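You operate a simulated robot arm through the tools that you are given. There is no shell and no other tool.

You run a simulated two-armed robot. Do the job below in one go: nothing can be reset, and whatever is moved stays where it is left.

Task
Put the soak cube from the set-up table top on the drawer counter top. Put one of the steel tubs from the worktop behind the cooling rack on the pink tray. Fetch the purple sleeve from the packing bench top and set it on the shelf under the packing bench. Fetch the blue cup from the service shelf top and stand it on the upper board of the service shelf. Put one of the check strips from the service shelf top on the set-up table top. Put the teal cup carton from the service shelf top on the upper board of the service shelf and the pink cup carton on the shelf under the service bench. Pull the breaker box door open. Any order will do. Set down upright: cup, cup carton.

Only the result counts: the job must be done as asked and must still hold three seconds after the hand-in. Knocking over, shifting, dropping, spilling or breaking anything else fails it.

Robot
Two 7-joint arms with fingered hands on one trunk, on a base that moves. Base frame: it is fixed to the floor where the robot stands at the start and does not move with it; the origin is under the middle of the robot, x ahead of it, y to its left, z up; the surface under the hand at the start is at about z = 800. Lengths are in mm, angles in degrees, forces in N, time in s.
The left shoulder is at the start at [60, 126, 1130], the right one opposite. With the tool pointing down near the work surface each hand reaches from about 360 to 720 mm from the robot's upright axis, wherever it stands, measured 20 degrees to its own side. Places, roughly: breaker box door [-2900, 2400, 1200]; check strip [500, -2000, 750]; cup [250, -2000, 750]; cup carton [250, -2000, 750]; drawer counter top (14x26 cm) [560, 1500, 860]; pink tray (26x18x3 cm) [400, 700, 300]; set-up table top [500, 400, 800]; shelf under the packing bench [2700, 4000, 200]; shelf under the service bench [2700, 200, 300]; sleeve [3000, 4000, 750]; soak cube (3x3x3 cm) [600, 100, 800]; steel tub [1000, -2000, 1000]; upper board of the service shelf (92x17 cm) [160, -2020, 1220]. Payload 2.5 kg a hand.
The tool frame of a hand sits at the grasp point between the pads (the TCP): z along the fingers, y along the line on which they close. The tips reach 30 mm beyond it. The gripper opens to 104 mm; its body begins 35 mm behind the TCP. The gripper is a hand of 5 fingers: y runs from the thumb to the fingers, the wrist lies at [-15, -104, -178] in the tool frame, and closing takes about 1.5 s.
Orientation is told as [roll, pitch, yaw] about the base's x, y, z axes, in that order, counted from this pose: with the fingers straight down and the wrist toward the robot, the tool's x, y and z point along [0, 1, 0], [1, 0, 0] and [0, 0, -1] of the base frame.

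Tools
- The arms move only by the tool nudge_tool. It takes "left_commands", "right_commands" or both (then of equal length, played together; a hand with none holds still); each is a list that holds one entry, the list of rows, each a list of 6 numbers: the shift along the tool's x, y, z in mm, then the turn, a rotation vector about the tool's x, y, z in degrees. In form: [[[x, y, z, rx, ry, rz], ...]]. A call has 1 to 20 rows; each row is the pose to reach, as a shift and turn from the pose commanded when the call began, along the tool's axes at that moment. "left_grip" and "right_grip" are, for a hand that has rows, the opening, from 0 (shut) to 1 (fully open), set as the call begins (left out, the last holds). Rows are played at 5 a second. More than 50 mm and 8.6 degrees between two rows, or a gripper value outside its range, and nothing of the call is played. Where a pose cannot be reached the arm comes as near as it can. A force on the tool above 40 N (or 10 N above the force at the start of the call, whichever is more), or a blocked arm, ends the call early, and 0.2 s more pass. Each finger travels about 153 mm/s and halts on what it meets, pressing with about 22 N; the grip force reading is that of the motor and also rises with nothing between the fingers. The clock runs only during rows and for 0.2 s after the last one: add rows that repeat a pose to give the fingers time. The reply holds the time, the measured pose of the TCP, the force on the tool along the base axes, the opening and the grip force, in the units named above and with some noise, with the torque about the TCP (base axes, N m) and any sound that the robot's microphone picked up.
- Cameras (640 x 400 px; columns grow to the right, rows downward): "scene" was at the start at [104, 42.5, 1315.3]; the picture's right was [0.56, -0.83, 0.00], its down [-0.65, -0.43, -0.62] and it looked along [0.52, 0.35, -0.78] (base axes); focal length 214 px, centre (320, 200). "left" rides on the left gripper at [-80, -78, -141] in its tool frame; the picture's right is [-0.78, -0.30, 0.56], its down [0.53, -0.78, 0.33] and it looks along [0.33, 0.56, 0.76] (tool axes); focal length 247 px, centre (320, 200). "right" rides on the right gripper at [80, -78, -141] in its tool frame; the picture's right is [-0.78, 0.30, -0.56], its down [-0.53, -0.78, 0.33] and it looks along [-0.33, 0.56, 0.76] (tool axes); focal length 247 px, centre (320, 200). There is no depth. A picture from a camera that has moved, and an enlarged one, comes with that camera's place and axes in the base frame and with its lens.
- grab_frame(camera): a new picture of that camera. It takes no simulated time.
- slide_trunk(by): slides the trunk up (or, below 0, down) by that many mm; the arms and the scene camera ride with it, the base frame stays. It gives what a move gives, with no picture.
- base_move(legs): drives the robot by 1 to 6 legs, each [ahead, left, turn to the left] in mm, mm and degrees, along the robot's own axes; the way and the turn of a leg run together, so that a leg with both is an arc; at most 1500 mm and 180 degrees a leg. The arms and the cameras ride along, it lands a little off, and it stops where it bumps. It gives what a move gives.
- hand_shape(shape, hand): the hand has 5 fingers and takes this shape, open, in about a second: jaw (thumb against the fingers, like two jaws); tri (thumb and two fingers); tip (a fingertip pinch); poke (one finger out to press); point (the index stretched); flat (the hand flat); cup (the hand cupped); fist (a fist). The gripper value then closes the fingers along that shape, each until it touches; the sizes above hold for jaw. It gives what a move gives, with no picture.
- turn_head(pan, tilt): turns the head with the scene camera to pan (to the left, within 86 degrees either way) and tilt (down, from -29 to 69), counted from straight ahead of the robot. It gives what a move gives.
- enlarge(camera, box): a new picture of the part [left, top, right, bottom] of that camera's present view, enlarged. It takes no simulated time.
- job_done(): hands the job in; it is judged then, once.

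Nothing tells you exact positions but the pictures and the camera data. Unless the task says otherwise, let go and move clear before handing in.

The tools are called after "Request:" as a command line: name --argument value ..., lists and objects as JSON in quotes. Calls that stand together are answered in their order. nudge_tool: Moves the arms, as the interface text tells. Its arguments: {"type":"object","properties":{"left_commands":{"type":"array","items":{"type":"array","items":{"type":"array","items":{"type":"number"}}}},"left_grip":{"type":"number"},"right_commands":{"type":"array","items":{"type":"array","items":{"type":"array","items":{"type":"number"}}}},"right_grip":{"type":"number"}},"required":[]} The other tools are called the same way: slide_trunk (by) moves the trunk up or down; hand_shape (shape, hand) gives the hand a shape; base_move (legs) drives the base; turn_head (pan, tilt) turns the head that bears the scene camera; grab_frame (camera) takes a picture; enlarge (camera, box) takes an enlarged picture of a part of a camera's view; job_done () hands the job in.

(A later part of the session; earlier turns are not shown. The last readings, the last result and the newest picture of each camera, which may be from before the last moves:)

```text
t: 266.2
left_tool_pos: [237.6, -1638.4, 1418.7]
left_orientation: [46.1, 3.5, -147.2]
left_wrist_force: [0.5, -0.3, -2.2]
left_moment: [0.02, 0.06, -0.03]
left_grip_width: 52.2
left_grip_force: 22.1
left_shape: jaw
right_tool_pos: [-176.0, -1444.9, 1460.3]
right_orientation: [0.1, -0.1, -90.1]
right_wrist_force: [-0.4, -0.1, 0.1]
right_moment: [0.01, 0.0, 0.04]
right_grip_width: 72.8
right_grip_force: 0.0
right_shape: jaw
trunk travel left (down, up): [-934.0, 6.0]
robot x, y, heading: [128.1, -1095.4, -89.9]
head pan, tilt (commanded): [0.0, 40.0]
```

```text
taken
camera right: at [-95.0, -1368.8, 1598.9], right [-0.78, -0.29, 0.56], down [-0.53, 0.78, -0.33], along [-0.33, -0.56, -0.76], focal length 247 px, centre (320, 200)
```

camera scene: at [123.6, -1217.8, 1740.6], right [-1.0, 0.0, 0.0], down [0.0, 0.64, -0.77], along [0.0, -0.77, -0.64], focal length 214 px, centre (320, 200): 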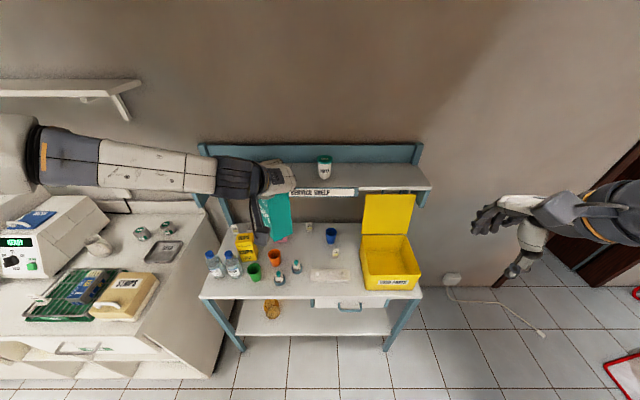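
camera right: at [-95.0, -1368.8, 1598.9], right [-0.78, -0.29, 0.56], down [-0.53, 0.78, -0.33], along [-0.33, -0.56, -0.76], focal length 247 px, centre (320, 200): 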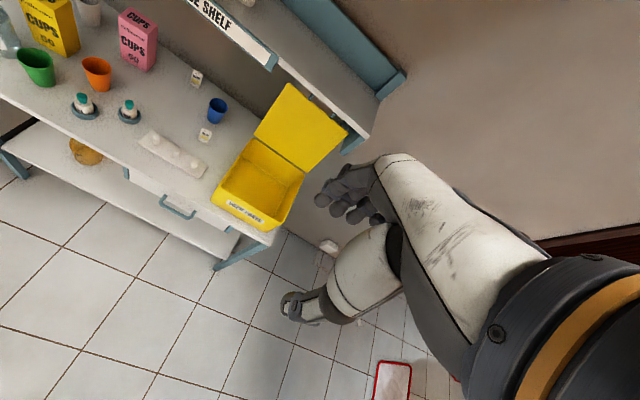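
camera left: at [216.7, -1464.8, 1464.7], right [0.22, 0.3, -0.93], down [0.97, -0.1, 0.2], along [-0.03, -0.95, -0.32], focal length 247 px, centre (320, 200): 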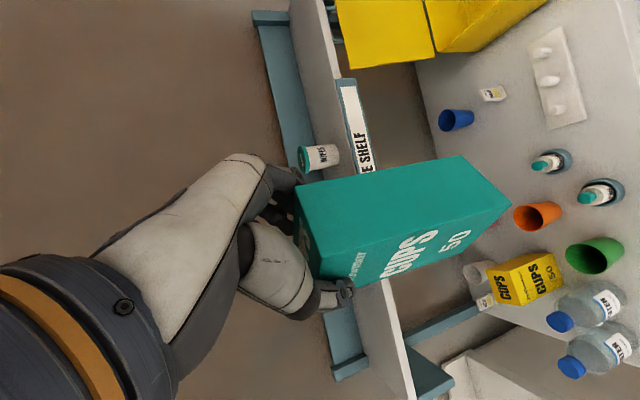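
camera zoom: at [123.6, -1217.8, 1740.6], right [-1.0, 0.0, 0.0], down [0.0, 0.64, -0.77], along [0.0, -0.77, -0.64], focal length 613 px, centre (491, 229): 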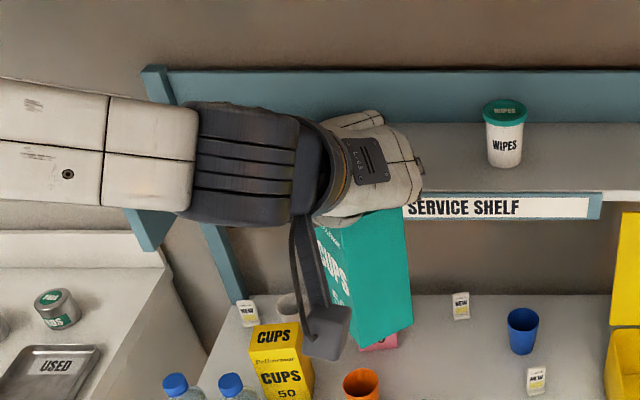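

Request:
enlarge --camera "scene" --box '[240, 180, 310, 250]'

Request:
enlarge --camera "left" --box '[270, 130, 530, 300]'

```text
5.71 times, centred on (275, 215) of scene
camera zoom: at [123.6, -1217.8, 1740.6], right [-1.0, 0.0, 0.0], down [0.0, 0.64, -0.77], along [0.0, -0.77, -0.64], focal length 1226 px, centre (577, 114)
```

zoom: 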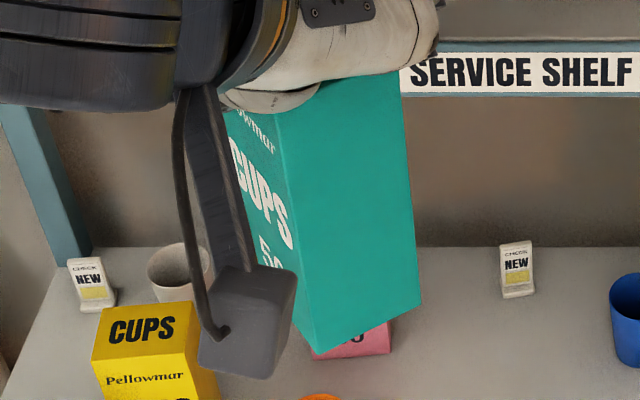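

```text
2.35 times, centred on (400, 215) of left
camera zoom: at [216.7, -1464.8, 1464.7], right [0.22, 0.3, -0.93], down [0.97, -0.1, 0.2], along [-0.03, -0.95, -0.32], focal length 581 px, centre (132, 165)
```

zoom: 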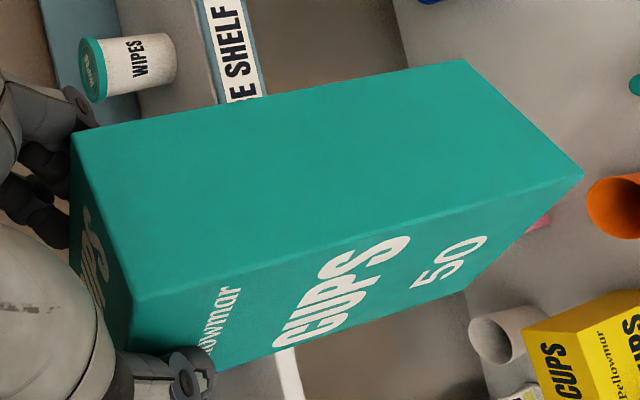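

The carton is vertical to within ~2°. The gap on the upper board between WIPES (x≤132) and O-RINGS (x≥308) centres at x≈220, so I'll line up and drive forward above the board.

Request:
base_move --legs '[[0, -18, 0], [290, 0, 0]]'

Request:
grab_frame --camera "scene"

Request:
grab_frame --camera "left"

Request:
grab_frame --camera "right"

```text
t: 268.6
left_tool_pos: [216.0, -1926.4, 1419.0]
left_orientation: [46.2, 3.4, -147.6]
left_wrist_force: [0.1, -1.0, -1.6]
left_moment: [0.01, 0.04, 0.01]
left_grip_width: 52.2
left_grip_force: 21.6
left_shape: jaw
right_tool_pos: [-197.9, -1732.1, 1459.5]
right_orientation: [-0.1, -0.1, -90.4]
right_wrist_force: [-0.3, -0.4, 0.4]
right_moment: [-0.04, -0.02, 0.0]
right_grip_width: 72.5
right_grip_force: 0.2
right_shape: jaw
trunk travel left (down, up): [-934.0, 6.0]
robot x, y, heading: [104.3, -1381.8, -90.6]
head pan, tilt (commanded): [0.0, 40.0]
```

```text
taken
camera scene: at [103.4, -1505.9, 1740.6], right [-1.0, 0.01, 0.0], down [0.01, 0.64, -0.77], along [-0.01, -0.77, -0.64], focal length 214 px, centre (320, 200)
```

scene: 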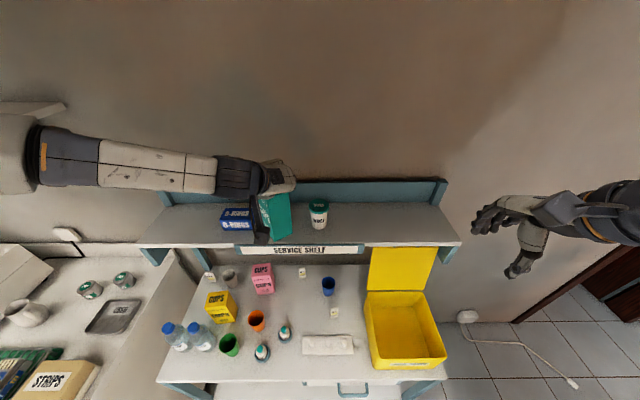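

```text
taken
camera left: at [195.0, -1753.7, 1465.0], right [0.23, 0.3, -0.93], down [0.97, -0.11, 0.2], along [-0.04, -0.95, -0.32], focal length 247 px, centre (320, 200)
```

left: 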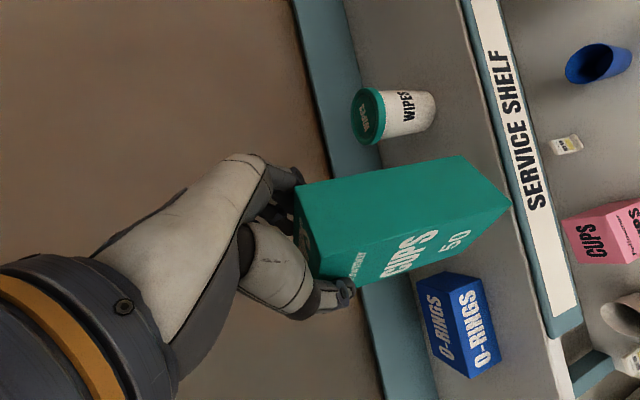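

```text
taken
camera right: at [-116.1, -1655.5, 1599.0], right [-0.78, -0.29, 0.56], down [-0.53, 0.78, -0.33], along [-0.34, -0.55, -0.76], focal length 247 px, centre (320, 200)
```

right: 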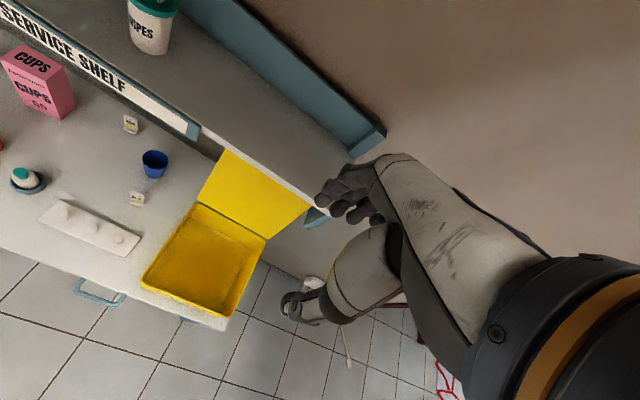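

Alignment between WIPES and O-RINGS looks good. Moving 70 mm further in and then lowering.

Request:
base_move --legs '[[70, 0, 0]]'

Request:
grab_frame --camera "left"

Request:
enlarge --camera "scene" --box '[180, 140, 360, 260]'

```text
t: 269.6
left_tool_pos: [214.7, -1995.5, 1420.7]
left_orientation: [46.2, 3.5, -147.7]
left_wrist_force: [-0.8, -0.1, -2.0]
left_moment: [0.02, 0.01, 0.0]
left_grip_width: 52.3
left_grip_force: 21.4
left_shape: jaw
right_tool_pos: [-198.8, -1799.7, 1458.8]
right_orientation: [-0.1, -0.1, -90.6]
right_wrist_force: [0.2, 0.0, -0.7]
right_moment: [0.0, 0.02, 0.03]
right_grip_width: 73.0
right_grip_force: 0.2
right_shape: jaw
trunk travel left (down, up): [-934.0, 6.0]
robot x, y, heading: [104.2, -1448.9, -90.4]
head pan, tilt (commanded): [0.0, 40.0]
```

```text
taken
camera left: at [194.0, -1822.4, 1465.2], right [0.23, 0.3, -0.93], down [0.97, -0.11, 0.2], along [-0.04, -0.95, -0.32], focal length 247 px, centre (320, 200)
```

left: 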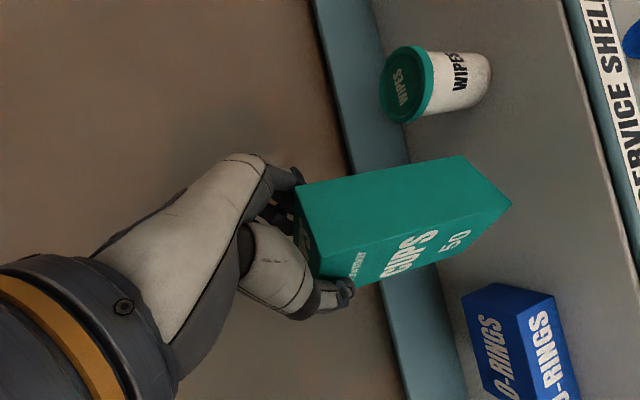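

```text
3.33 times, centred on (270, 200) of scene
camera zoom: at [102.6, -1574.5, 1740.7], right [-1.0, 0.01, 0.0], down [0.01, 0.64, -0.77], along [-0.01, -0.77, -0.64], focal length 715 px, centre (487, 200)
```

zoom: 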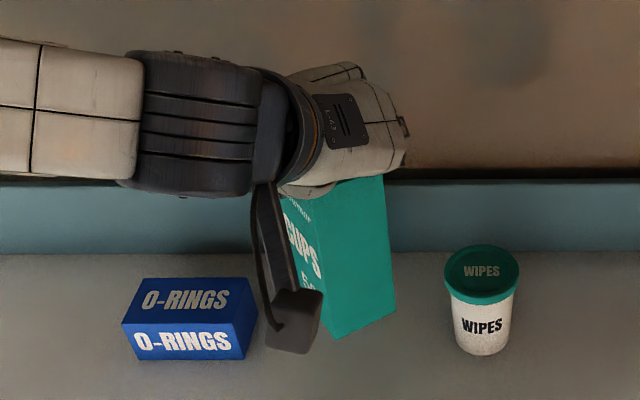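

Carton hangs ~52 mm above the board, clear on both sides. Lowering vertically with the arm in steps.

Request:
nudge_tool --left_commands '[[[-10.8, 0.9, 10.4, 0, 0, 0], [-21.6, 1.8, 20.7, 0, 0, 0], [-29, 2.4, 27.6, 0, 0, 0], [-31.7, 2.7, 30.4, 0, 0, 0], [-31.7, 2.7, 30.4, 0, 0, 0]]]'

Request:
enlarge --camera "scene" --box '[180, 140, 360, 260]'

```text
t: 270.8
left_tool_pos: [214.3, -1996.4, 1374.9]
left_orientation: [46.2, 3.4, -147.7]
left_wrist_force: [0.8, -0.2, -1.2]
left_moment: [0.03, 0.03, 0.01]
left_grip_width: 52.5
left_grip_force: 22.0
left_shape: jaw
right_tool_pos: [-198.2, -1800.0, 1458.7]
right_orientation: [0.0, 0.0, -90.5]
right_wrist_force: [-0.3, 0.1, -0.1]
right_moment: [0.01, 0.01, 0.04]
right_grip_width: 72.8
right_grip_force: 0.0
right_shape: jaw
trunk travel left (down, up): [-934.0, 6.0]
robot x, y, heading: [101.9, -1451.1, -90.7]
head pan, tilt (commanded): [0.0, 40.0]
```

```text
3.33 times, centred on (270, 200) of scene
camera zoom: at [102.6, -1575.9, 1740.5], right [-1.0, 0.01, 0.0], down [0.01, 0.64, -0.77], along [-0.01, -0.77, -0.64], focal length 715 px, centre (487, 200)
```

zoom: 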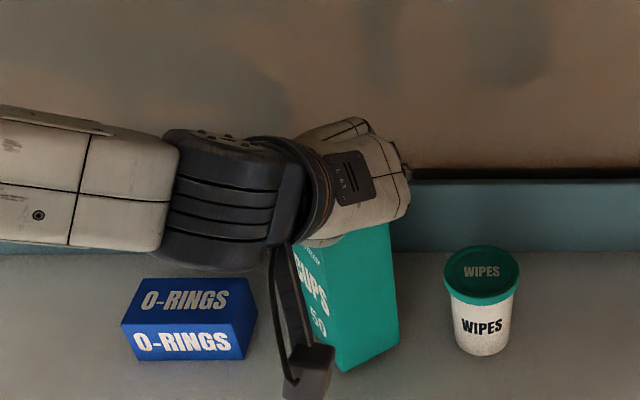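

Request:
nudge_tool --left_commands '[[[-2.2, 0.2, 2.1, 0, 0, 0], [-4.3, 0.4, 4.1, 0, 0, 0], [-4.3, 0.4, 4.1, 0, 0, 0]]]'

```text
t: 271.6
left_tool_pos: [213.7, -1995.7, 1370.3]
left_orientation: [46.2, 3.5, -147.7]
left_wrist_force: [0.5, 0.1, -1.3]
left_moment: [0.0, -0.04, -0.02]
left_grip_width: 52.0
left_grip_force: 22.2
left_shape: jaw
right_tool_pos: [-198.5, -1800.6, 1459.6]
right_orientation: [0.0, -0.1, -90.5]
right_wrist_force: [0.3, -0.1, 0.2]
right_moment: [0.0, 0.01, -0.02]
right_grip_width: 73.0
right_grip_force: 0.0
right_shape: jaw
trunk travel left (down, up): [-934.0, 6.0]
robot x, y, heading: [99.4, -1450.1, -90.7]
head pan, tilt (commanded): [0.0, 40.0]
```

Request:
nudge_tool --left_commands '[[[-2.2, 0.2, 2.1, 0, 0, 0], [-4.3, 0.4, 4.1, 0, 0, 0], [-4.3, 0.4, 4.1, 0, 0, 0]]]'

Request:
grab_frame --camera "left"

Request:
enlarge --camera "scene" --box '[240, 180, 320, 260]'

```text
t: 272.4
left_tool_pos: [213.4, -1994.5, 1365.7]
left_orientation: [46.4, 3.3, -147.7]
left_wrist_force: [0.0, 2.5, 9.5]
left_moment: [-0.16, -0.04, 0.03]
left_grip_width: 52.1
left_grip_force: 22.5
left_shape: jaw
right_tool_pos: [-199.1, -1799.1, 1459.9]
right_orientation: [0.1, -0.1, -90.5]
right_wrist_force: [-0.3, -0.6, 0.0]
right_moment: [0.02, -0.01, 0.0]
right_grip_width: 72.8
right_grip_force: 0.1
right_shape: jaw
trunk travel left (down, up): [-934.0, 6.0]
robot x, y, heading: [98.6, -1450.1, -90.7]
head pan, tilt (commanded): [0.0, 40.0]
```

```text
taken
camera left: at [193.0, -1822.7, 1410.3], right [0.23, 0.3, -0.93], down [0.97, -0.11, 0.2], along [-0.04, -0.95, -0.31], focal length 247 px, centre (320, 200)
```

left: 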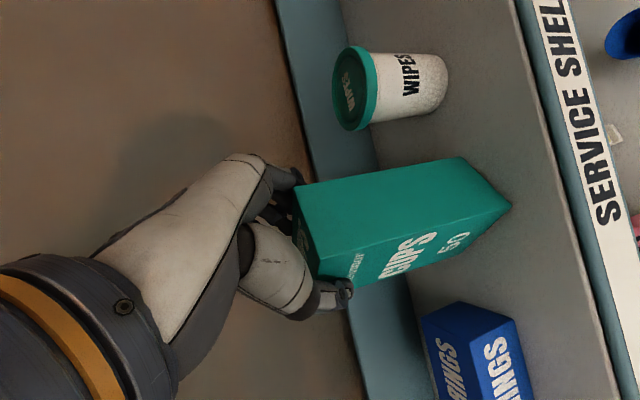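

```text
5.00 times, centred on (280, 220) of scene
camera zoom: at [102.3, -1573.4, 1740.9], right [-1.0, 0.01, 0.0], down [0.01, 0.64, -0.77], along [-0.01, -0.77, -0.64], focal length 1072 px, centre (520, 100)
```

zoom: 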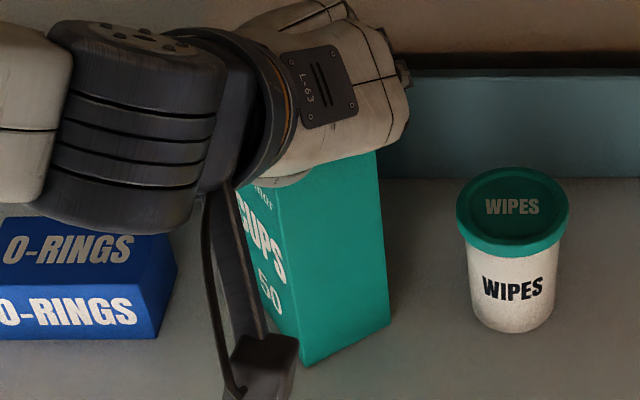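

Contact (9.5 N). The carton is essentially flat on the board; opening the fingers.

Request:
nudge_tool --left_commands '[[[0, 0, 0, 0, 0, 0], [0, 0, 0, 0, 0, 0], [0, 0, 0, 0, 0, 0], [0, 0, 0, 0, 0, 0], [0, 0, 0, 0, 0, 0]]]' --left_grip 0.8

Request:
grab_frame --camera "left"

Request:
enlarge --camera "scene" --box '[240, 180, 320, 260]'

```text
t: 273.6
left_tool_pos: [214.6, -1995.7, 1364.2]
left_orientation: [46.2, 3.4, -147.7]
left_wrist_force: [-0.6, -0.8, -0.9]
left_moment: [-0.01, 0.01, 0.0]
left_grip_width: 83.1
left_grip_force: 0.1
left_shape: jaw
right_tool_pos: [-197.5, -1800.2, 1457.9]
right_orientation: [0.1, -0.1, -90.5]
right_wrist_force: [0.0, 1.1, -0.4]
right_moment: [0.01, -0.01, -0.02]
right_grip_width: 72.8
right_grip_force: 0.0
right_shape: jaw
trunk travel left (down, up): [-934.0, 6.0]
robot x, y, heading: [102.7, -1448.5, -90.3]
head pan, tilt (commanded): [0.0, 40.0]
```

```text
taken
camera left: at [193.4, -1823.2, 1408.9], right [0.23, 0.3, -0.93], down [0.97, -0.11, 0.2], along [-0.04, -0.95, -0.32], focal length 247 px, centre (320, 200)
```

left: 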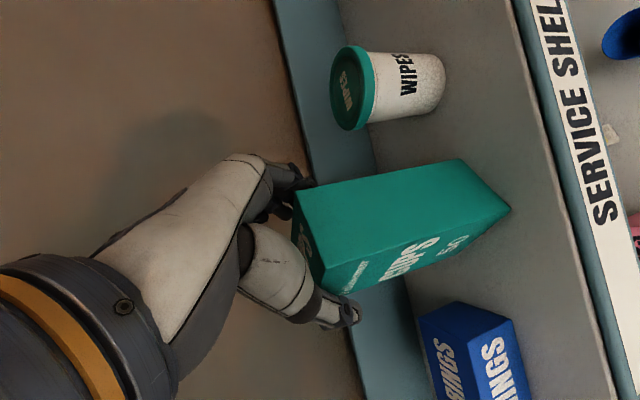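

```text
5.00 times, centred on (280, 220) of scene
camera zoom: at [102.5, -1574.9, 1740.6], right [-1.0, 0.01, 0.0], down [0.01, 0.64, -0.77], along [-0.01, -0.77, -0.64], focal length 1072 px, centre (520, 100)
```

zoom: 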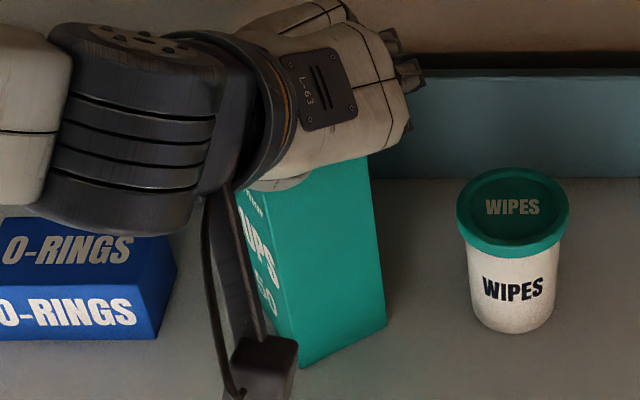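

The carton settled upright. Withdrawing along the finger axis, then backing the base.

Request:
nudge_tool --left_commands '[[[0, 0, -15, 0, 0, 0], [0, 0, -40, 0, 0, 0], [0, 0, -75, 0, 0, 0], [0, 0, -110, 0, 0, 0], [0, 0, -110, 0, 0, 0]]]'

Request:
grab_frame --camera "scene"

```text
t: 274.8
left_tool_pos: [167.8, -1932.2, 1440.7]
left_orientation: [46.3, 3.5, -147.6]
left_wrist_force: [0.3, -0.1, 0.0]
left_moment: [-0.01, 0.02, 0.0]
left_grip_width: 83.0
left_grip_force: 0.1
left_shape: jaw
right_tool_pos: [-197.4, -1801.6, 1458.0]
right_orientation: [0.0, -0.1, -90.6]
right_wrist_force: [-1.0, -1.2, -0.2]
right_moment: [-0.01, 0.0, -0.01]
right_grip_width: 73.0
right_grip_force: 0.1
right_shape: jaw
trunk travel left (down, up): [-934.0, 6.0]
robot x, y, heading: [103.7, -1450.3, -90.5]
head pan, tilt (commanded): [0.0, 40.0]
```

```text
taken
camera scene: at [102.8, -1575.6, 1740.6], right [-1.0, 0.01, 0.0], down [0.01, 0.64, -0.77], along [-0.01, -0.77, -0.64], focal length 214 px, centre (320, 200)
```

scene: 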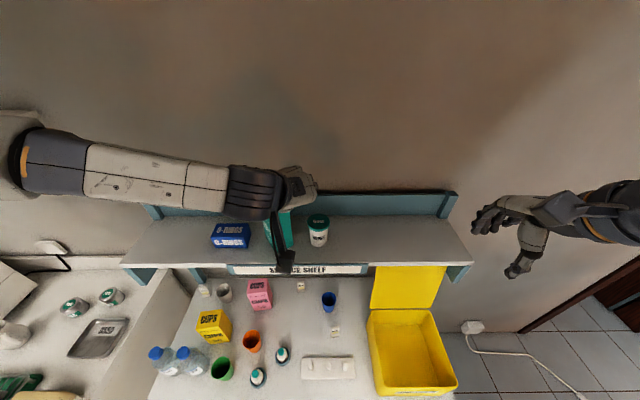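

Teal carton stands upright between O-RINGS and WIPES. Backing off now.

Request:
base_move --legs '[[-350, 0, 0]]'

Request:
grab_frame --camera "scene"

Request:
enlarge --camera "scene" --box '[180, 120, 440, 280]'

```text
t: 277.1
left_tool_pos: [170.3, -1575.0, 1438.7]
left_orientation: [46.1, 3.5, -147.4]
left_wrist_force: [-1.0, -0.4, -0.8]
left_moment: [0.01, 0.04, -0.01]
left_grip_width: 82.9
left_grip_force: 0.2
left_shape: jaw
right_tool_pos: [-195.2, -1445.1, 1458.8]
right_orientation: [0.0, -0.1, -90.3]
right_wrist_force: [-0.3, -0.8, -0.4]
right_moment: [0.01, -0.02, 0.0]
right_grip_width: 73.0
right_grip_force: 0.0
right_shape: jaw
trunk travel left (down, up): [-934.0, 6.0]
robot x, y, heading: [108.2, -1090.2, -90.4]
head pan, tilt (commanded): [0.0, 40.0]
```

```text
taken
camera scene: at [105.6, -1219.0, 1740.6], right [-1.0, 0.01, 0.0], down [0.0, 0.64, -0.77], along [0.0, -0.77, -0.64], focal length 214 px, centre (320, 200)
```

scene: 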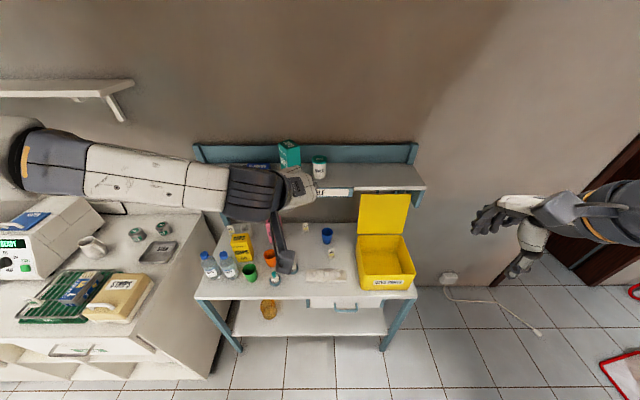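

```text
2.46 times, centred on (310, 200) of scene
camera zoom: at [105.6, -1219.0, 1740.6], right [-1.0, 0.01, 0.0], down [0.0, 0.64, -0.77], along [0.0, -0.77, -0.64], focal length 528 px, centre (345, 200)
```

zoom: 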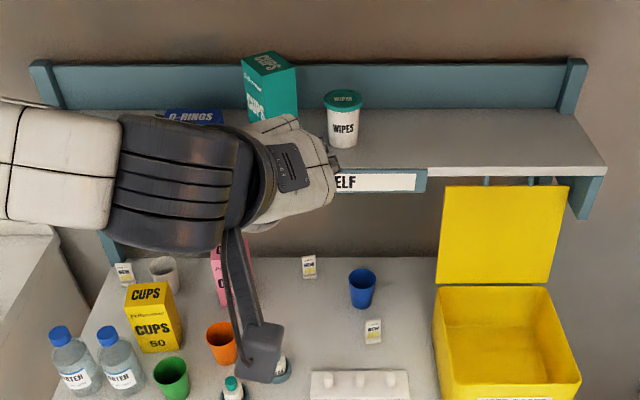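

Now I'll restore the left hand to its default orientation and tuck it out to the left, here in free space.

Request:
nudge_tool --left_commands '[[[1.4, -41, 5.1, 2.02, -4.39, -5.58], [2.9, -82, 10.2, 4.04, -8.78, -11.16], [4.3, -123, 15.3, 6.06, -13.17, -16.74], [5.8, -164, 20.4, 8.08, -17.56, -22.32], [7.2, -205, 25.5, 10.1, -21.95, -27.9], [8.6, -246, 30.6, 12.12, -26.34, -33.48], [10.1, -287, 35.7, 14.14, -30.73, -39.06], [11.5, -328, 40.8, 16.16, -35.12, -44.64], [13, -369, 45.9, 18.18, -39.51, -50.22], [14.4, -409, 51, 20.2, -43.9, -55.8], [14.4, -409, 51, 20.2, -43.9, -55.8]]]' --left_grip 0.6

Request:
grab_frame --camera "scene"

```text
t: 279.5
left_tool_pos: [543.5, -1395.1, 1440.9]
left_orientation: [-0.2, 0.2, -89.8]
left_wrist_force: [0.5, -0.1, 1.1]
left_moment: [0.01, 0.0, 0.0]
left_grip_width: 62.5
left_grip_force: 0.1
left_shape: jaw
right_tool_pos: [-196.3, -1444.8, 1458.9]
right_orientation: [0.0, -0.1, -90.3]
right_wrist_force: [0.4, -1.6, -0.7]
right_moment: [-0.01, -0.02, 0.0]
right_grip_width: 72.9
right_grip_force: 0.1
right_shape: jaw
trunk travel left (down, up): [-934.0, 6.0]
robot x, y, heading: [102.1, -1094.6, -90.8]
head pan, tilt (commanded): [0.0, 40.0]
```

```text
taken
camera scene: at [105.1, -1218.8, 1740.6], right [-1.0, 0.01, 0.0], down [0.0, 0.64, -0.77], along [0.0, -0.77, -0.64], focal length 214 px, centre (320, 200)
```

scene: 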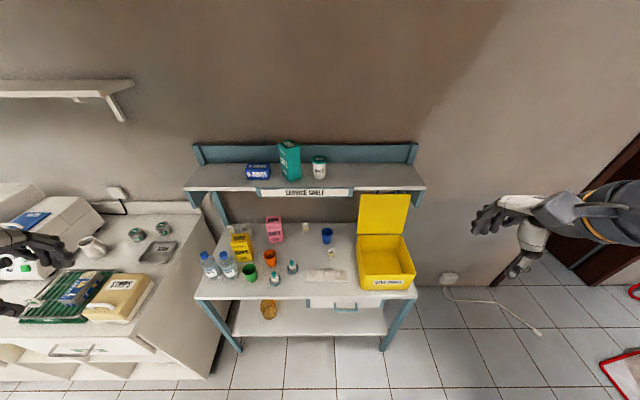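

Left arm is tucked in default orientation. Lowering the trunk back to normal height.

Request:
slide_trunk --by -400

Request:
base_move --legs '[[230, 20, 0.4]]'

Request:
grab_frame --camera "scene"

Request:
grab_frame --camera "right"

```text
t: 283.3
left_tool_pos: [543.3, -1395.7, 1040.5]
left_orientation: [0.0, 0.1, -89.9]
left_wrist_force: [0.2, 0.8, -0.6]
left_moment: [-0.01, 0.03, 0.01]
left_grip_width: 62.6
left_grip_force: 0.1
left_shape: jaw
right_tool_pos: [-194.6, -1445.1, 1059.4]
right_orientation: [0.0, -0.1, -90.2]
right_wrist_force: [0.0, 0.1, -0.4]
right_moment: [0.03, -0.02, 0.01]
right_grip_width: 72.9
right_grip_force: 0.0
right_shape: jaw
trunk travel left (down, up): [-534.0, 406.0]
robot x, y, heading: [102.9, -1092.3, -90.4]
head pan, tilt (commanded): [0.0, 40.0]
```

```text
t: 285.0
left_tool_pos: [565.6, -1625.4, 1041.3]
left_orientation: [0.0, 0.1, -89.5]
left_wrist_force: [0.8, 0.0, -0.3]
left_moment: [0.04, 0.01, -0.05]
left_grip_width: 62.8
left_grip_force: 0.0
left_shape: jaw
right_tool_pos: [-172.3, -1678.7, 1057.9]
right_orientation: [0.0, -0.1, -89.8]
right_wrist_force: [-0.7, -0.2, -1.2]
right_moment: [0.04, 0.03, 0.03]
right_grip_width: 73.1
right_grip_force: 0.0
right_shape: jaw
trunk travel left (down, up): [-534.0, 406.0]
robot x, y, heading: [127.0, -1327.0, -90.0]
head pan, tilt (commanded): [0.0, 40.0]
```

```text
taken
camera scene: at [126.0, -1450.3, 1340.5], right [-1.0, 0.0, 0.0], down [0.0, 0.64, -0.77], along [0.0, -0.77, -0.64], focal length 214 px, centre (320, 200)
```

scene: 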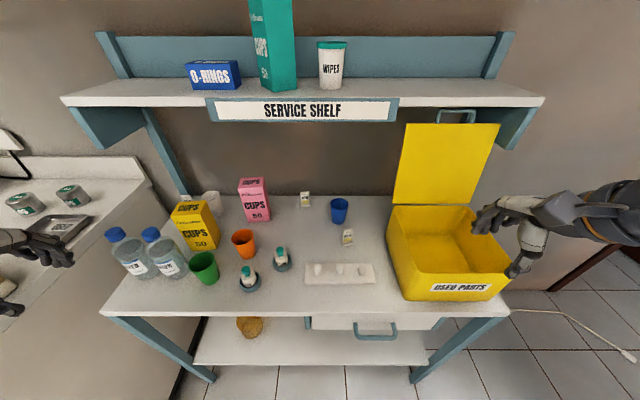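

```text
taken
camera right: at [-92.1, -1602.0, 1198.9], right [-0.78, -0.3, 0.56], down [-0.54, 0.78, -0.33], along [-0.33, -0.56, -0.76], focal length 247 px, centre (320, 200)
```

right: 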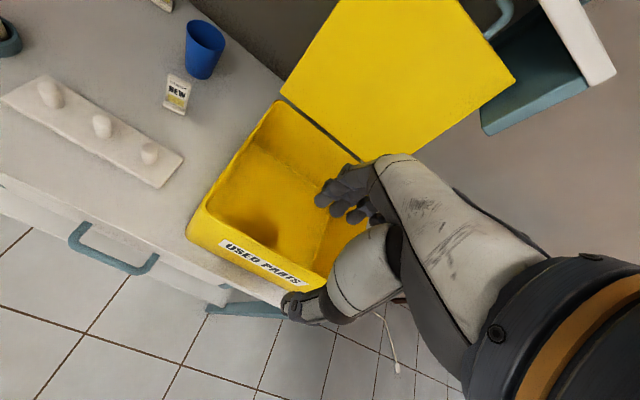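

All items are standing. Next the blue cup; I'll measure it more precisely.

Request:
enlarge --camera "scene" --box '[300, 180, 380, 250]'

Request:
enlarge --camera "right" --box '[130, 0, 290, 120]'

```text
5.71 times, centred on (340, 215) of scene
camera zoom: at [126.0, -1450.3, 1340.5], right [-1.0, 0.0, 0.0], down [0.0, 0.64, -0.77], along [0.0, -0.77, -0.64], focal length 1226 px, centre (206, 114)
```

zoom: 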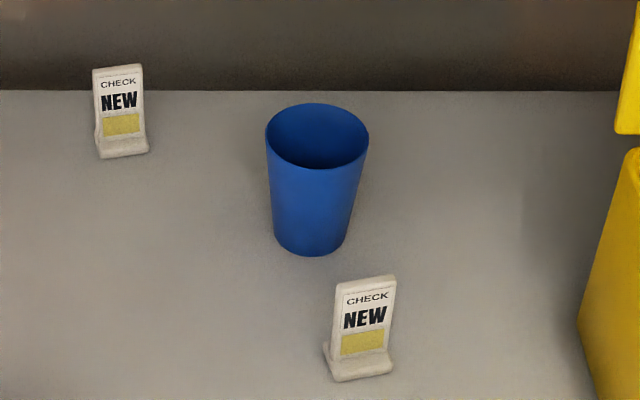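

```text
3.33 times, centred on (210, 60) of right
camera zoom: at [-92.1, -1602.0, 1198.9], right [-0.78, -0.3, 0.56], down [-0.54, 0.78, -0.33], along [-0.33, -0.56, -0.76], focal length 823 px, centre (687, 667)
```

zoom: 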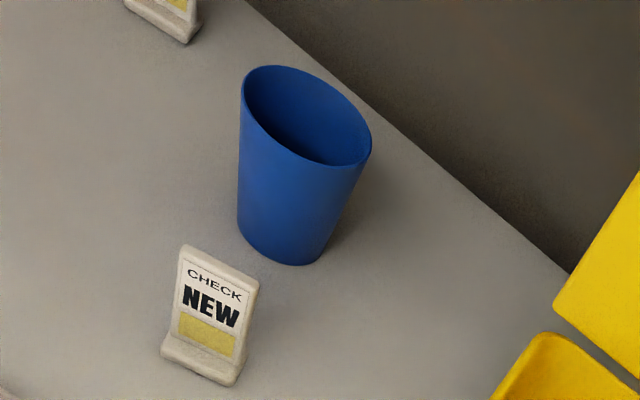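

The blue cup: rim centre (63, -1975, 884), Ø58, 84 mm tall; the sign limits height under the board. I'll come in low (TCP z≈925) and then descend on it.

Request:
nudge_tool --right_commands '[[[39, 18, 0, 0, 0, 0], [78, 36, 0, 0, 0, 0], [117, 54, 0, 0, 0, 0], [156, 72, 0, 0, 0, 0], [195, 90, 0, 0, 0, 0], [235, 111, 0, 0, 0, 0], [235, 111, 45, 0, 0, 0], [235, 111, 90, 0, 0, 0], [235, 111, 133, 0, 0, 0], [235, 111, 133, 0, 0, 0]]]' --right_grip 0.85

Request:
grab_frame --camera "right"

Request:
grab_frame --camera "scene"

```text
t: 287.2
left_tool_pos: [565.3, -1624.9, 1040.7]
left_orientation: [0.0, 0.0, -89.4]
left_wrist_force: [0.3, 0.5, -0.2]
left_moment: [0.02, -0.01, -0.04]
left_grip_width: 62.4
left_grip_force: 0.0
left_shape: jaw
right_tool_pos: [61.9, -1788.1, 926.5]
right_orientation: [-0.1, -0.2, -89.8]
right_wrist_force: [-0.4, -0.4, -0.1]
right_moment: [-0.01, -0.04, 0.04]
right_grip_width: 88.4
right_grip_force: 0.2
right_shape: jaw
trunk travel left (down, up): [-534.0, 406.0]
robot x, y, heading: [125.7, -1323.7, -89.9]
head pan, tilt (commanded): [0.0, 40.0]
```

```text
taken
camera right: at [141.5, -1712.2, 1065.2], right [-0.78, -0.3, 0.56], down [-0.54, 0.78, -0.33], along [-0.33, -0.56, -0.76], focal length 247 px, centre (320, 200)
```

right: 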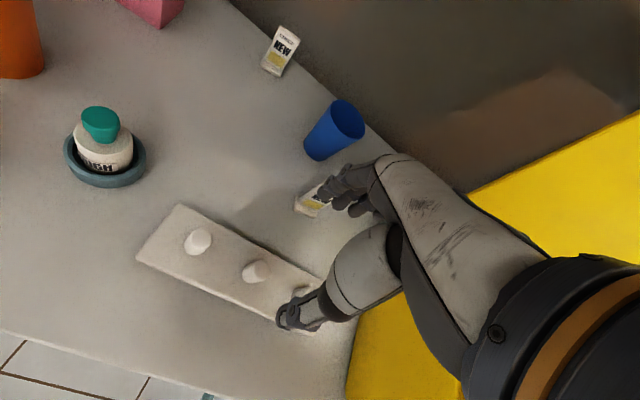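

```text
taken
camera scene: at [125.9, -1449.8, 1340.6], right [-1.0, 0.0, 0.0], down [0.0, 0.64, -0.77], along [0.0, -0.77, -0.64], focal length 214 px, centre (320, 200)
```

scene: 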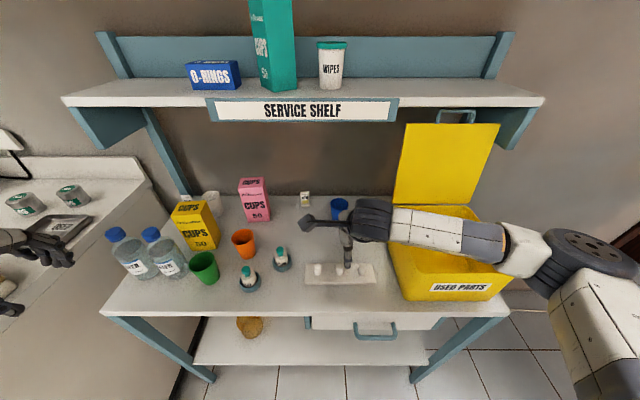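

Request:
nudge_tool --right_commands '[[[0, 45, 0, 0, 0, 0], [1, 90, 0, 0, 0, 0], [1, 135, 0, 0, 0, 0], [1, 170, 0, 0, 0, 0], [1, 187, 0, 0, 0, 0], [1, 187, 0, 0, 0, 0]]]'

Request:
grab_frame --camera "right"

Request:
enlarge --camera "scene" --box '[280, 130, 440, 250]'

```text
t: 288.6
left_tool_pos: [564.4, -1623.7, 1041.5]
left_orientation: [0.1, -0.1, -89.4]
left_wrist_force: [0.2, -0.2, 0.2]
left_moment: [0.01, -0.03, -0.02]
left_grip_width: 62.8
left_grip_force: 0.0
left_shape: jaw
right_tool_pos: [65.3, -1976.5, 927.0]
right_orientation: [-0.1, -0.1, -89.9]
right_wrist_force: [0.8, -0.6, -0.8]
right_moment: [-0.05, -0.02, 0.03]
right_grip_width: 88.2
right_grip_force: 0.1
right_shape: jaw
trunk travel left (down, up): [-534.0, 406.0]
robot x, y, heading: [124.7, -1327.7, -89.7]
head pan, tilt (commanded): [0.0, 40.0]
```

```text
taken
camera right: at [145.3, -1899.4, 1066.9], right [-0.78, -0.3, 0.56], down [-0.54, 0.77, -0.33], along [-0.33, -0.56, -0.76], focal length 247 px, centre (320, 200)
```

right: 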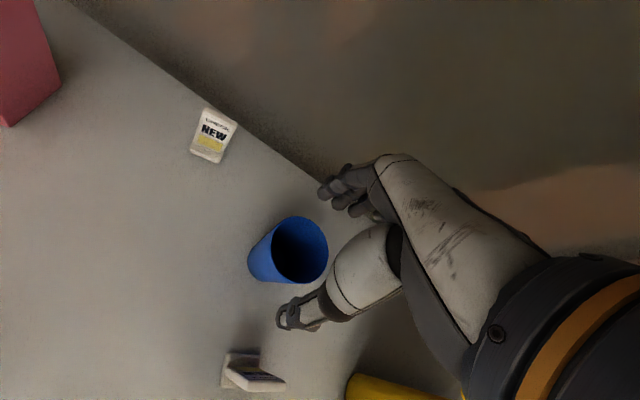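

```text
3.33 times, centred on (360, 190) of scene
camera zoom: at [125.9, -1449.8, 1340.6], right [-1.0, 0.0, 0.0], down [0.0, 0.64, -0.77], along [0.0, -0.77, -0.64], focal length 715 px, centre (187, 233)
```

zoom: 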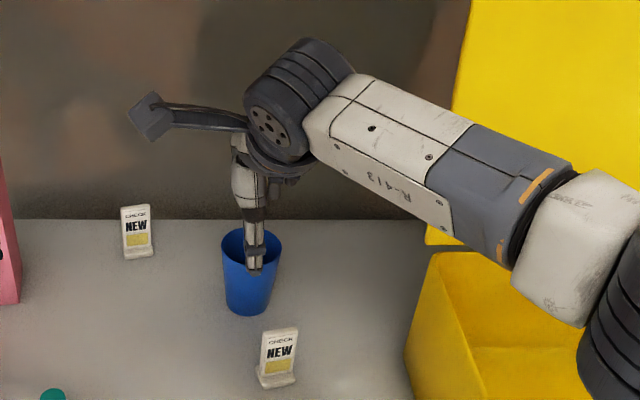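

Aligned with the cup within 2 mm. Descending around it.

Request:
nudge_tool --right_commands '[[[1, 1, 25, 0, 0, 0], [2, 2, 45, 0, 0, 0], [2, 2, 60, 0, 0, 0], [2, 2, 70, 0, 0, 0], [2, 2, 70, 0, 0, 0]]]'

Request:
grab_frame --camera "right"

```text
t: 289.8
left_tool_pos: [565.3, -1622.9, 1041.7]
left_orientation: [0.0, 0.0, -89.5]
left_wrist_force: [0.1, -0.2, -0.3]
left_moment: [0.0, -0.01, 0.02]
left_grip_width: 62.5
left_grip_force: 0.0
left_shape: jaw
right_tool_pos: [66.2, -1978.9, 856.0]
right_orientation: [-0.1, -0.2, -89.8]
right_wrist_force: [-0.4, -0.2, 0.5]
right_moment: [0.0, -0.05, -0.03]
right_grip_width: 88.4
right_grip_force: 0.1
right_shape: jaw
trunk travel left (down, up): [-534.0, 406.0]
robot x, y, heading: [123.9, -1323.8, -90.1]
head pan, tilt (commanded): [0.0, 40.0]
```

```text
taken
camera right: at [147.1, -1901.7, 996.8], right [-0.78, -0.3, 0.56], down [-0.54, 0.78, -0.33], along [-0.33, -0.56, -0.76], focal length 247 px, centre (320, 200)
```

right: 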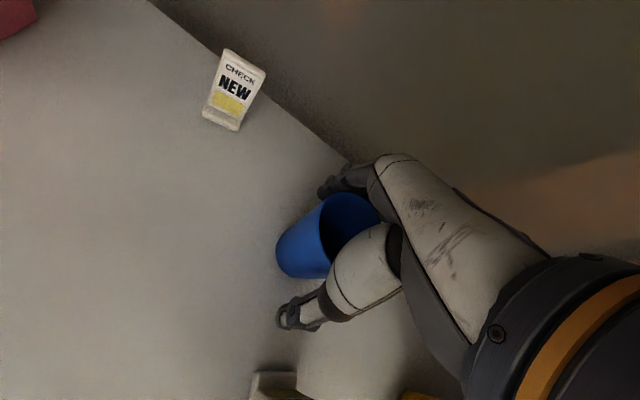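

Cup is between thumb and fingers. Closing.

Request:
nudge_tool --right_commands '[[[0, 0, 0, 0, 0, 0], [0, 0, 0, 0, 0, 0], [0, 0, 0, 0, 0, 0], [0, 0, 0, 0, 0, 0], [0, 0, 0, 0, 0, 0], [0, 0, 0, 0, 0, 0], [0, 0, 0, 0, 0, 0], [0, 0, 0, 0, 0, 0]]]' --right_grip 0

Request:
grab_frame --camera "right"

Request:
enlarge --camera "scene" --box '[280, 130, 440, 250]'

```text
t: 291.6
left_tool_pos: [564.8, -1625.1, 1041.3]
left_orientation: [-0.1, 0.0, -89.4]
left_wrist_force: [-1.1, 0.3, -0.1]
left_moment: [0.0, 0.0, 0.02]
left_grip_width: 62.9
left_grip_force: 0.0
left_shape: jaw
right_tool_pos: [67.1, -1978.5, 858.2]
right_orientation: [0.0, -0.1, -89.9]
right_wrist_force: [0.0, -0.3, -0.2]
right_moment: [0.04, -0.01, 0.02]
right_grip_width: 42.2
right_grip_force: 21.9
right_shape: jaw
trunk travel left (down, up): [-534.0, 406.0]
robot x, y, heading: [122.1, -1322.4, -89.8]
head pan, tilt (commanded): [0.0, 40.0]
```

```text
taken
camera right: at [147.1, -1901.7, 997.0], right [-0.78, -0.3, 0.56], down [-0.54, 0.78, -0.33], along [-0.33, -0.56, -0.76], focal length 247 px, centre (320, 200)
```

right: 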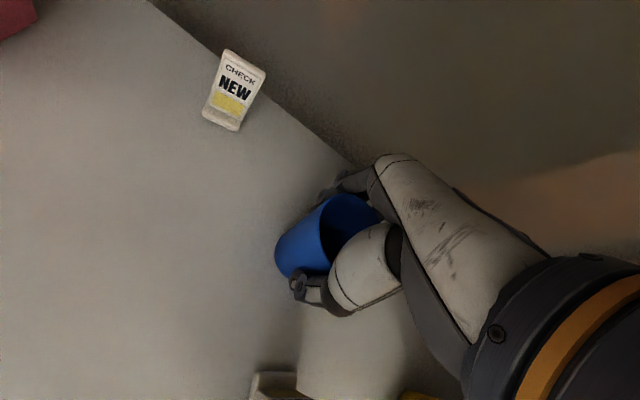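

```text
3.33 times, centred on (360, 190) of scene
camera zoom: at [125.9, -1449.9, 1340.6], right [-1.0, 0.0, 0.0], down [0.0, 0.64, -0.77], along [0.0, -0.77, -0.64], focal length 715 px, centre (187, 233)
```

zoom: 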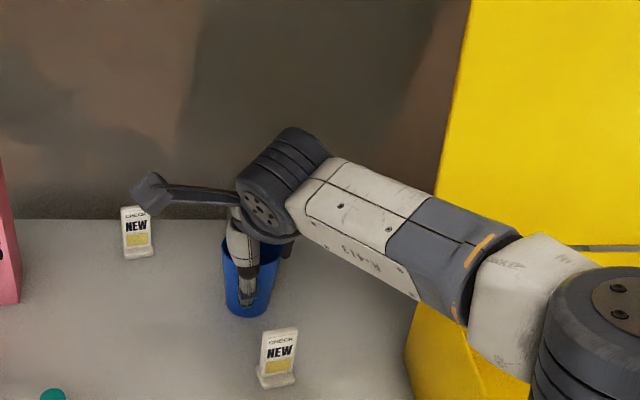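

Cup gripped. I'll lift it 62 mm, shift left past the strip, back out from under the sign, then rise.

Request:
nudge_tool --right_commands '[[[0, 0, -10, 0, 0, 0], [0, 0, -35, 0, 0, 0], [0, 0, -62, 0, 0, 0], [25, 0, -62, 0, 0, 0], [52, 0, -62, 0, 0, 0], [54, -40, -62, 0, 0, 0], [56, -85, -64, 0, 0, 0], [56, -120, -85, 0, 0, 0], [56, -150, -120, 0, 0, 0], [56, -180, -155, 0, 0, 0], [56, -180, -155, 0, 0, 0]]]'

Request:
grab_frame --camera "scene"

Request:
grab_frame --camera "right"

```text
t: 294.0
left_tool_pos: [564.8, -1623.8, 1040.7]
left_orientation: [-0.1, 0.0, -89.4]
left_wrist_force: [0.3, 0.3, -0.3]
left_moment: [-0.04, -0.04, -0.01]
left_grip_width: 62.7
left_grip_force: 0.2
left_shape: jaw
right_tool_pos: [119.8, -1800.4, 1011.2]
right_orientation: [0.0, -0.1, -89.8]
right_wrist_force: [-0.2, -0.5, 0.6]
right_moment: [0.0, 0.03, -0.01]
right_grip_width: 42.4
right_grip_force: 21.6
right_shape: jaw
trunk travel left (down, up): [-534.0, 406.0]
robot x, y, heading: [121.4, -1324.5, -89.7]
head pan, tilt (commanded): [0.0, 40.0]
```

```text
taken
camera scene: at [125.9, -1450.0, 1340.6], right [-1.0, 0.0, 0.0], down [0.0, 0.64, -0.77], along [0.0, -0.77, -0.64], focal length 214 px, centre (320, 200)
```

scene: 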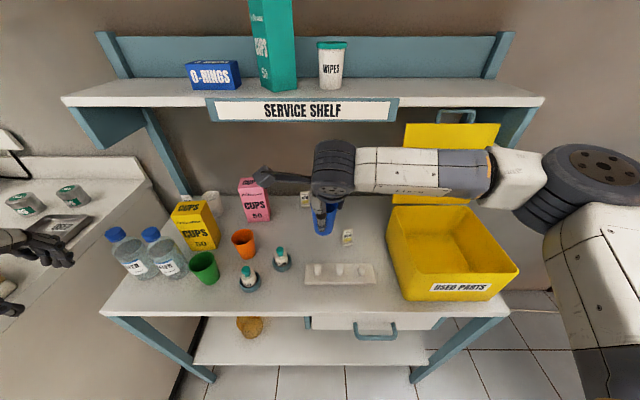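

```text
taken
camera right: at [201.9, -1723.2, 1151.3], right [-0.78, -0.3, 0.56], down [-0.54, 0.78, -0.33], along [-0.33, -0.56, -0.76], focal length 247 px, centre (320, 200)
```

right: 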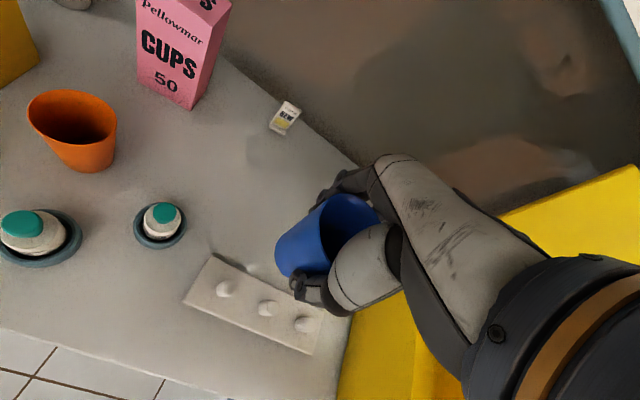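

Cup held securely and nothing disturbed. Raising the trunk to bring it above the upper board.

Request:
slide_trunk --by 370

Request:
grab_frame --camera "scene"

```text
t: 297.6
left_tool_pos: [566.1, -1625.1, 1410.5]
left_orientation: [0.0, 0.0, -89.3]
left_wrist_force: [0.3, -0.4, 0.1]
left_moment: [-0.03, 0.01, -0.02]
left_grip_width: 62.6
left_grip_force: 0.0
left_shape: jaw
right_tool_pos: [121.4, -1800.8, 1382.1]
right_orientation: [0.0, -0.2, -89.9]
right_wrist_force: [-0.2, 0.4, 0.0]
right_moment: [0.01, 0.02, 0.04]
right_grip_width: 42.4
right_grip_force: 22.1
right_shape: jaw
trunk travel left (down, up): [-904.0, 36.0]
robot x, y, heading: [125.2, -1324.5, -89.9]
head pan, tilt (commanded): [0.0, 40.0]
```

```text
taken
camera scene: at [125.9, -1449.9, 1710.6], right [-1.0, 0.0, 0.0], down [0.0, 0.64, -0.77], along [0.0, -0.77, -0.64], focal length 214 px, centre (320, 200)
```

scene: 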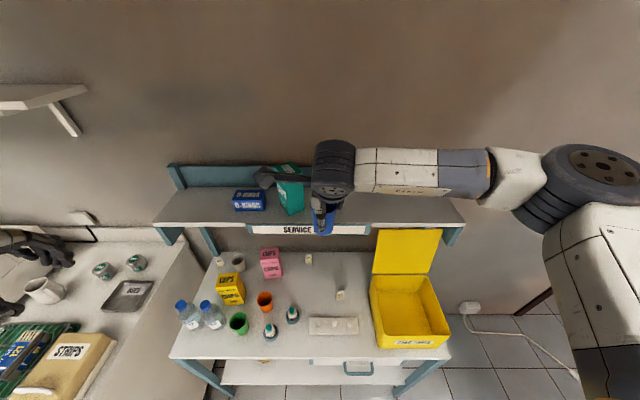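

Request:
nudge_tool --right_commands '[[[-40, 0, 0, 0, 0, 0], [-80, 0, 0, 0, 0, 0], [-120, 0, 0, 0, 0, 0], [-148, 0, 0, 0, 0, 0], [-148, 40, 0, 0, 0, 0], [-148, 80, 0, 0, 0, 0], [-148, 115, 0, 0, 0, 0], [-148, 115, 0, 0, 0, 0]]]'

Request:
grab_frame --camera "scene"

Request:
grab_frame --camera "right"

```text
t: 299.4
left_tool_pos: [564.7, -1623.0, 1411.3]
left_orientation: [0.0, 0.0, -89.4]
left_wrist_force: [-0.3, 0.6, -0.1]
left_moment: [0.02, 0.02, -0.01]
left_grip_width: 62.6
left_grip_force: 0.0
left_shape: jaw
right_tool_pos: [-27.7, -1915.5, 1382.1]
right_orientation: [0.0, -0.1, -89.8]
right_wrist_force: [-0.4, 0.3, -0.1]
right_moment: [0.02, -0.01, 0.01]
right_grip_width: 42.4
right_grip_force: 22.1
right_shape: jaw
trunk travel left (down, up): [-904.0, 36.0]
robot x, y, heading: [127.0, -1324.3, -90.0]
head pan, tilt (commanded): [0.0, 40.0]
```

```text
taken
camera scene: at [125.7, -1449.4, 1710.6], right [-1.0, 0.0, 0.0], down [0.0, 0.64, -0.77], along [0.0, -0.77, -0.64], focal length 214 px, centre (320, 200)
```

scene: 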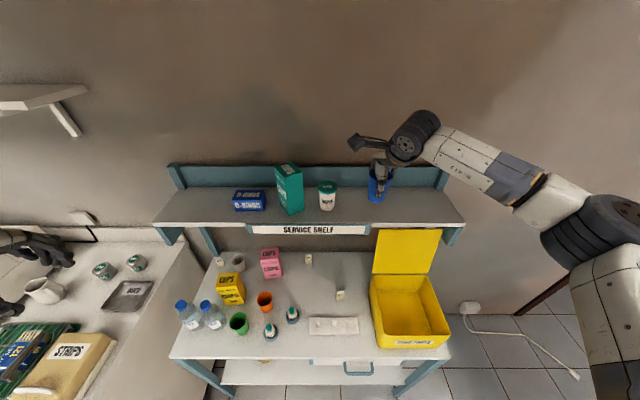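

```text
taken
camera right: at [52.9, -1839.6, 1521.1], right [-0.78, -0.3, 0.56], down [-0.54, 0.77, -0.33], along [-0.33, -0.56, -0.76], focal length 247 px, centre (320, 200)
```

right: 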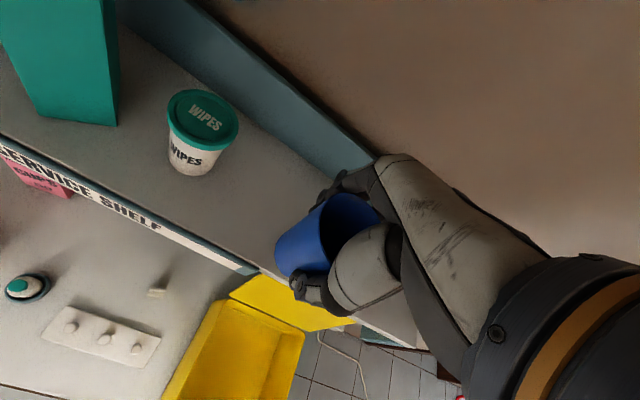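

Request:
base_move --legs '[[88, 0, 0]]'

Request:
nudge_tool --right_commands '[[[0, 0, 30, 0, 0, 0], [0, 0, 60, 0, 0, 0], [0, 0, 85, 0, 0, 0], [0, 0, 96, 0, 0, 0], [0, 0, 96, 0, 0, 0]]]'

Request:
grab_frame --camera "right"

Request:
enlarge --camera "scene" --box '[240, 130, 480, 280]'

```text
t: 300.5
left_tool_pos: [563.6, -1712.0, 1411.5]
left_orientation: [0.0, 0.0, -89.4]
left_wrist_force: [0.1, -0.4, 0.5]
left_moment: [0.03, -0.04, -0.01]
left_grip_width: 62.4
left_grip_force: 0.0
left_shape: jaw
right_tool_pos: [-27.2, -2005.0, 1381.6]
right_orientation: [-0.1, -0.1, -89.9]
right_wrist_force: [0.2, 0.6, 0.8]
right_moment: [0.03, 0.03, 0.02]
right_grip_width: 42.3
right_grip_force: 21.7
right_shape: jaw
trunk travel left (down, up): [-904.0, 36.0]
robot x, y, heading: [126.7, -1412.3, -89.7]
head pan, tilt (commanded): [0.0, 40.0]
```

```text
t: 301.7
left_tool_pos: [564.7, -1711.9, 1411.7]
left_orientation: [0.0, 0.1, -89.4]
left_wrist_force: [-0.3, 0.2, 0.0]
left_moment: [0.03, 0.0, 0.0]
left_grip_width: 62.3
left_grip_force: 0.1
left_shape: jaw
right_tool_pos: [-26.4, -2007.2, 1284.2]
right_orientation: [0.1, -0.1, -89.9]
right_wrist_force: [-0.6, 0.7, -0.7]
right_moment: [-0.01, 0.0, 0.0]
right_grip_width: 42.5
right_grip_force: 22.0
right_shape: jaw
trunk travel left (down, up): [-904.0, 36.0]
robot x, y, heading: [126.8, -1413.8, -90.0]
head pan, tilt (commanded): [0.0, 40.0]
```

```text
taken
camera right: at [53.3, -1928.8, 1424.8], right [-0.78, -0.3, 0.56], down [-0.54, 0.78, -0.33], along [-0.33, -0.56, -0.76], focal length 247 px, centre (320, 200)
```

right: 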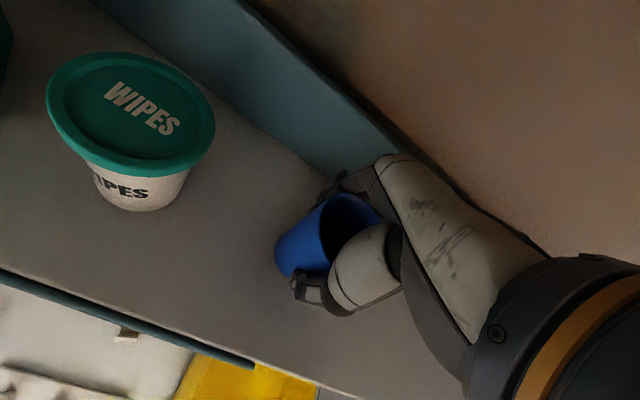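

```text
2.67 times, centred on (360, 205) of scene
camera zoom: at [126.0, -1537.7, 1710.6], right [-1.0, 0.0, 0.0], down [0.0, 0.64, -0.77], along [0.0, -0.77, -0.64], focal length 572 px, centre (213, 187)
```

zoom: 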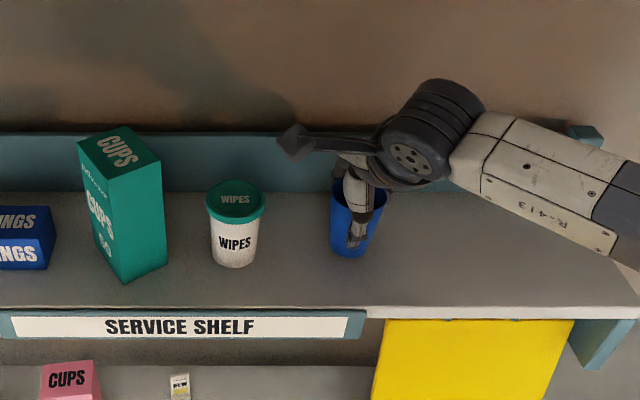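

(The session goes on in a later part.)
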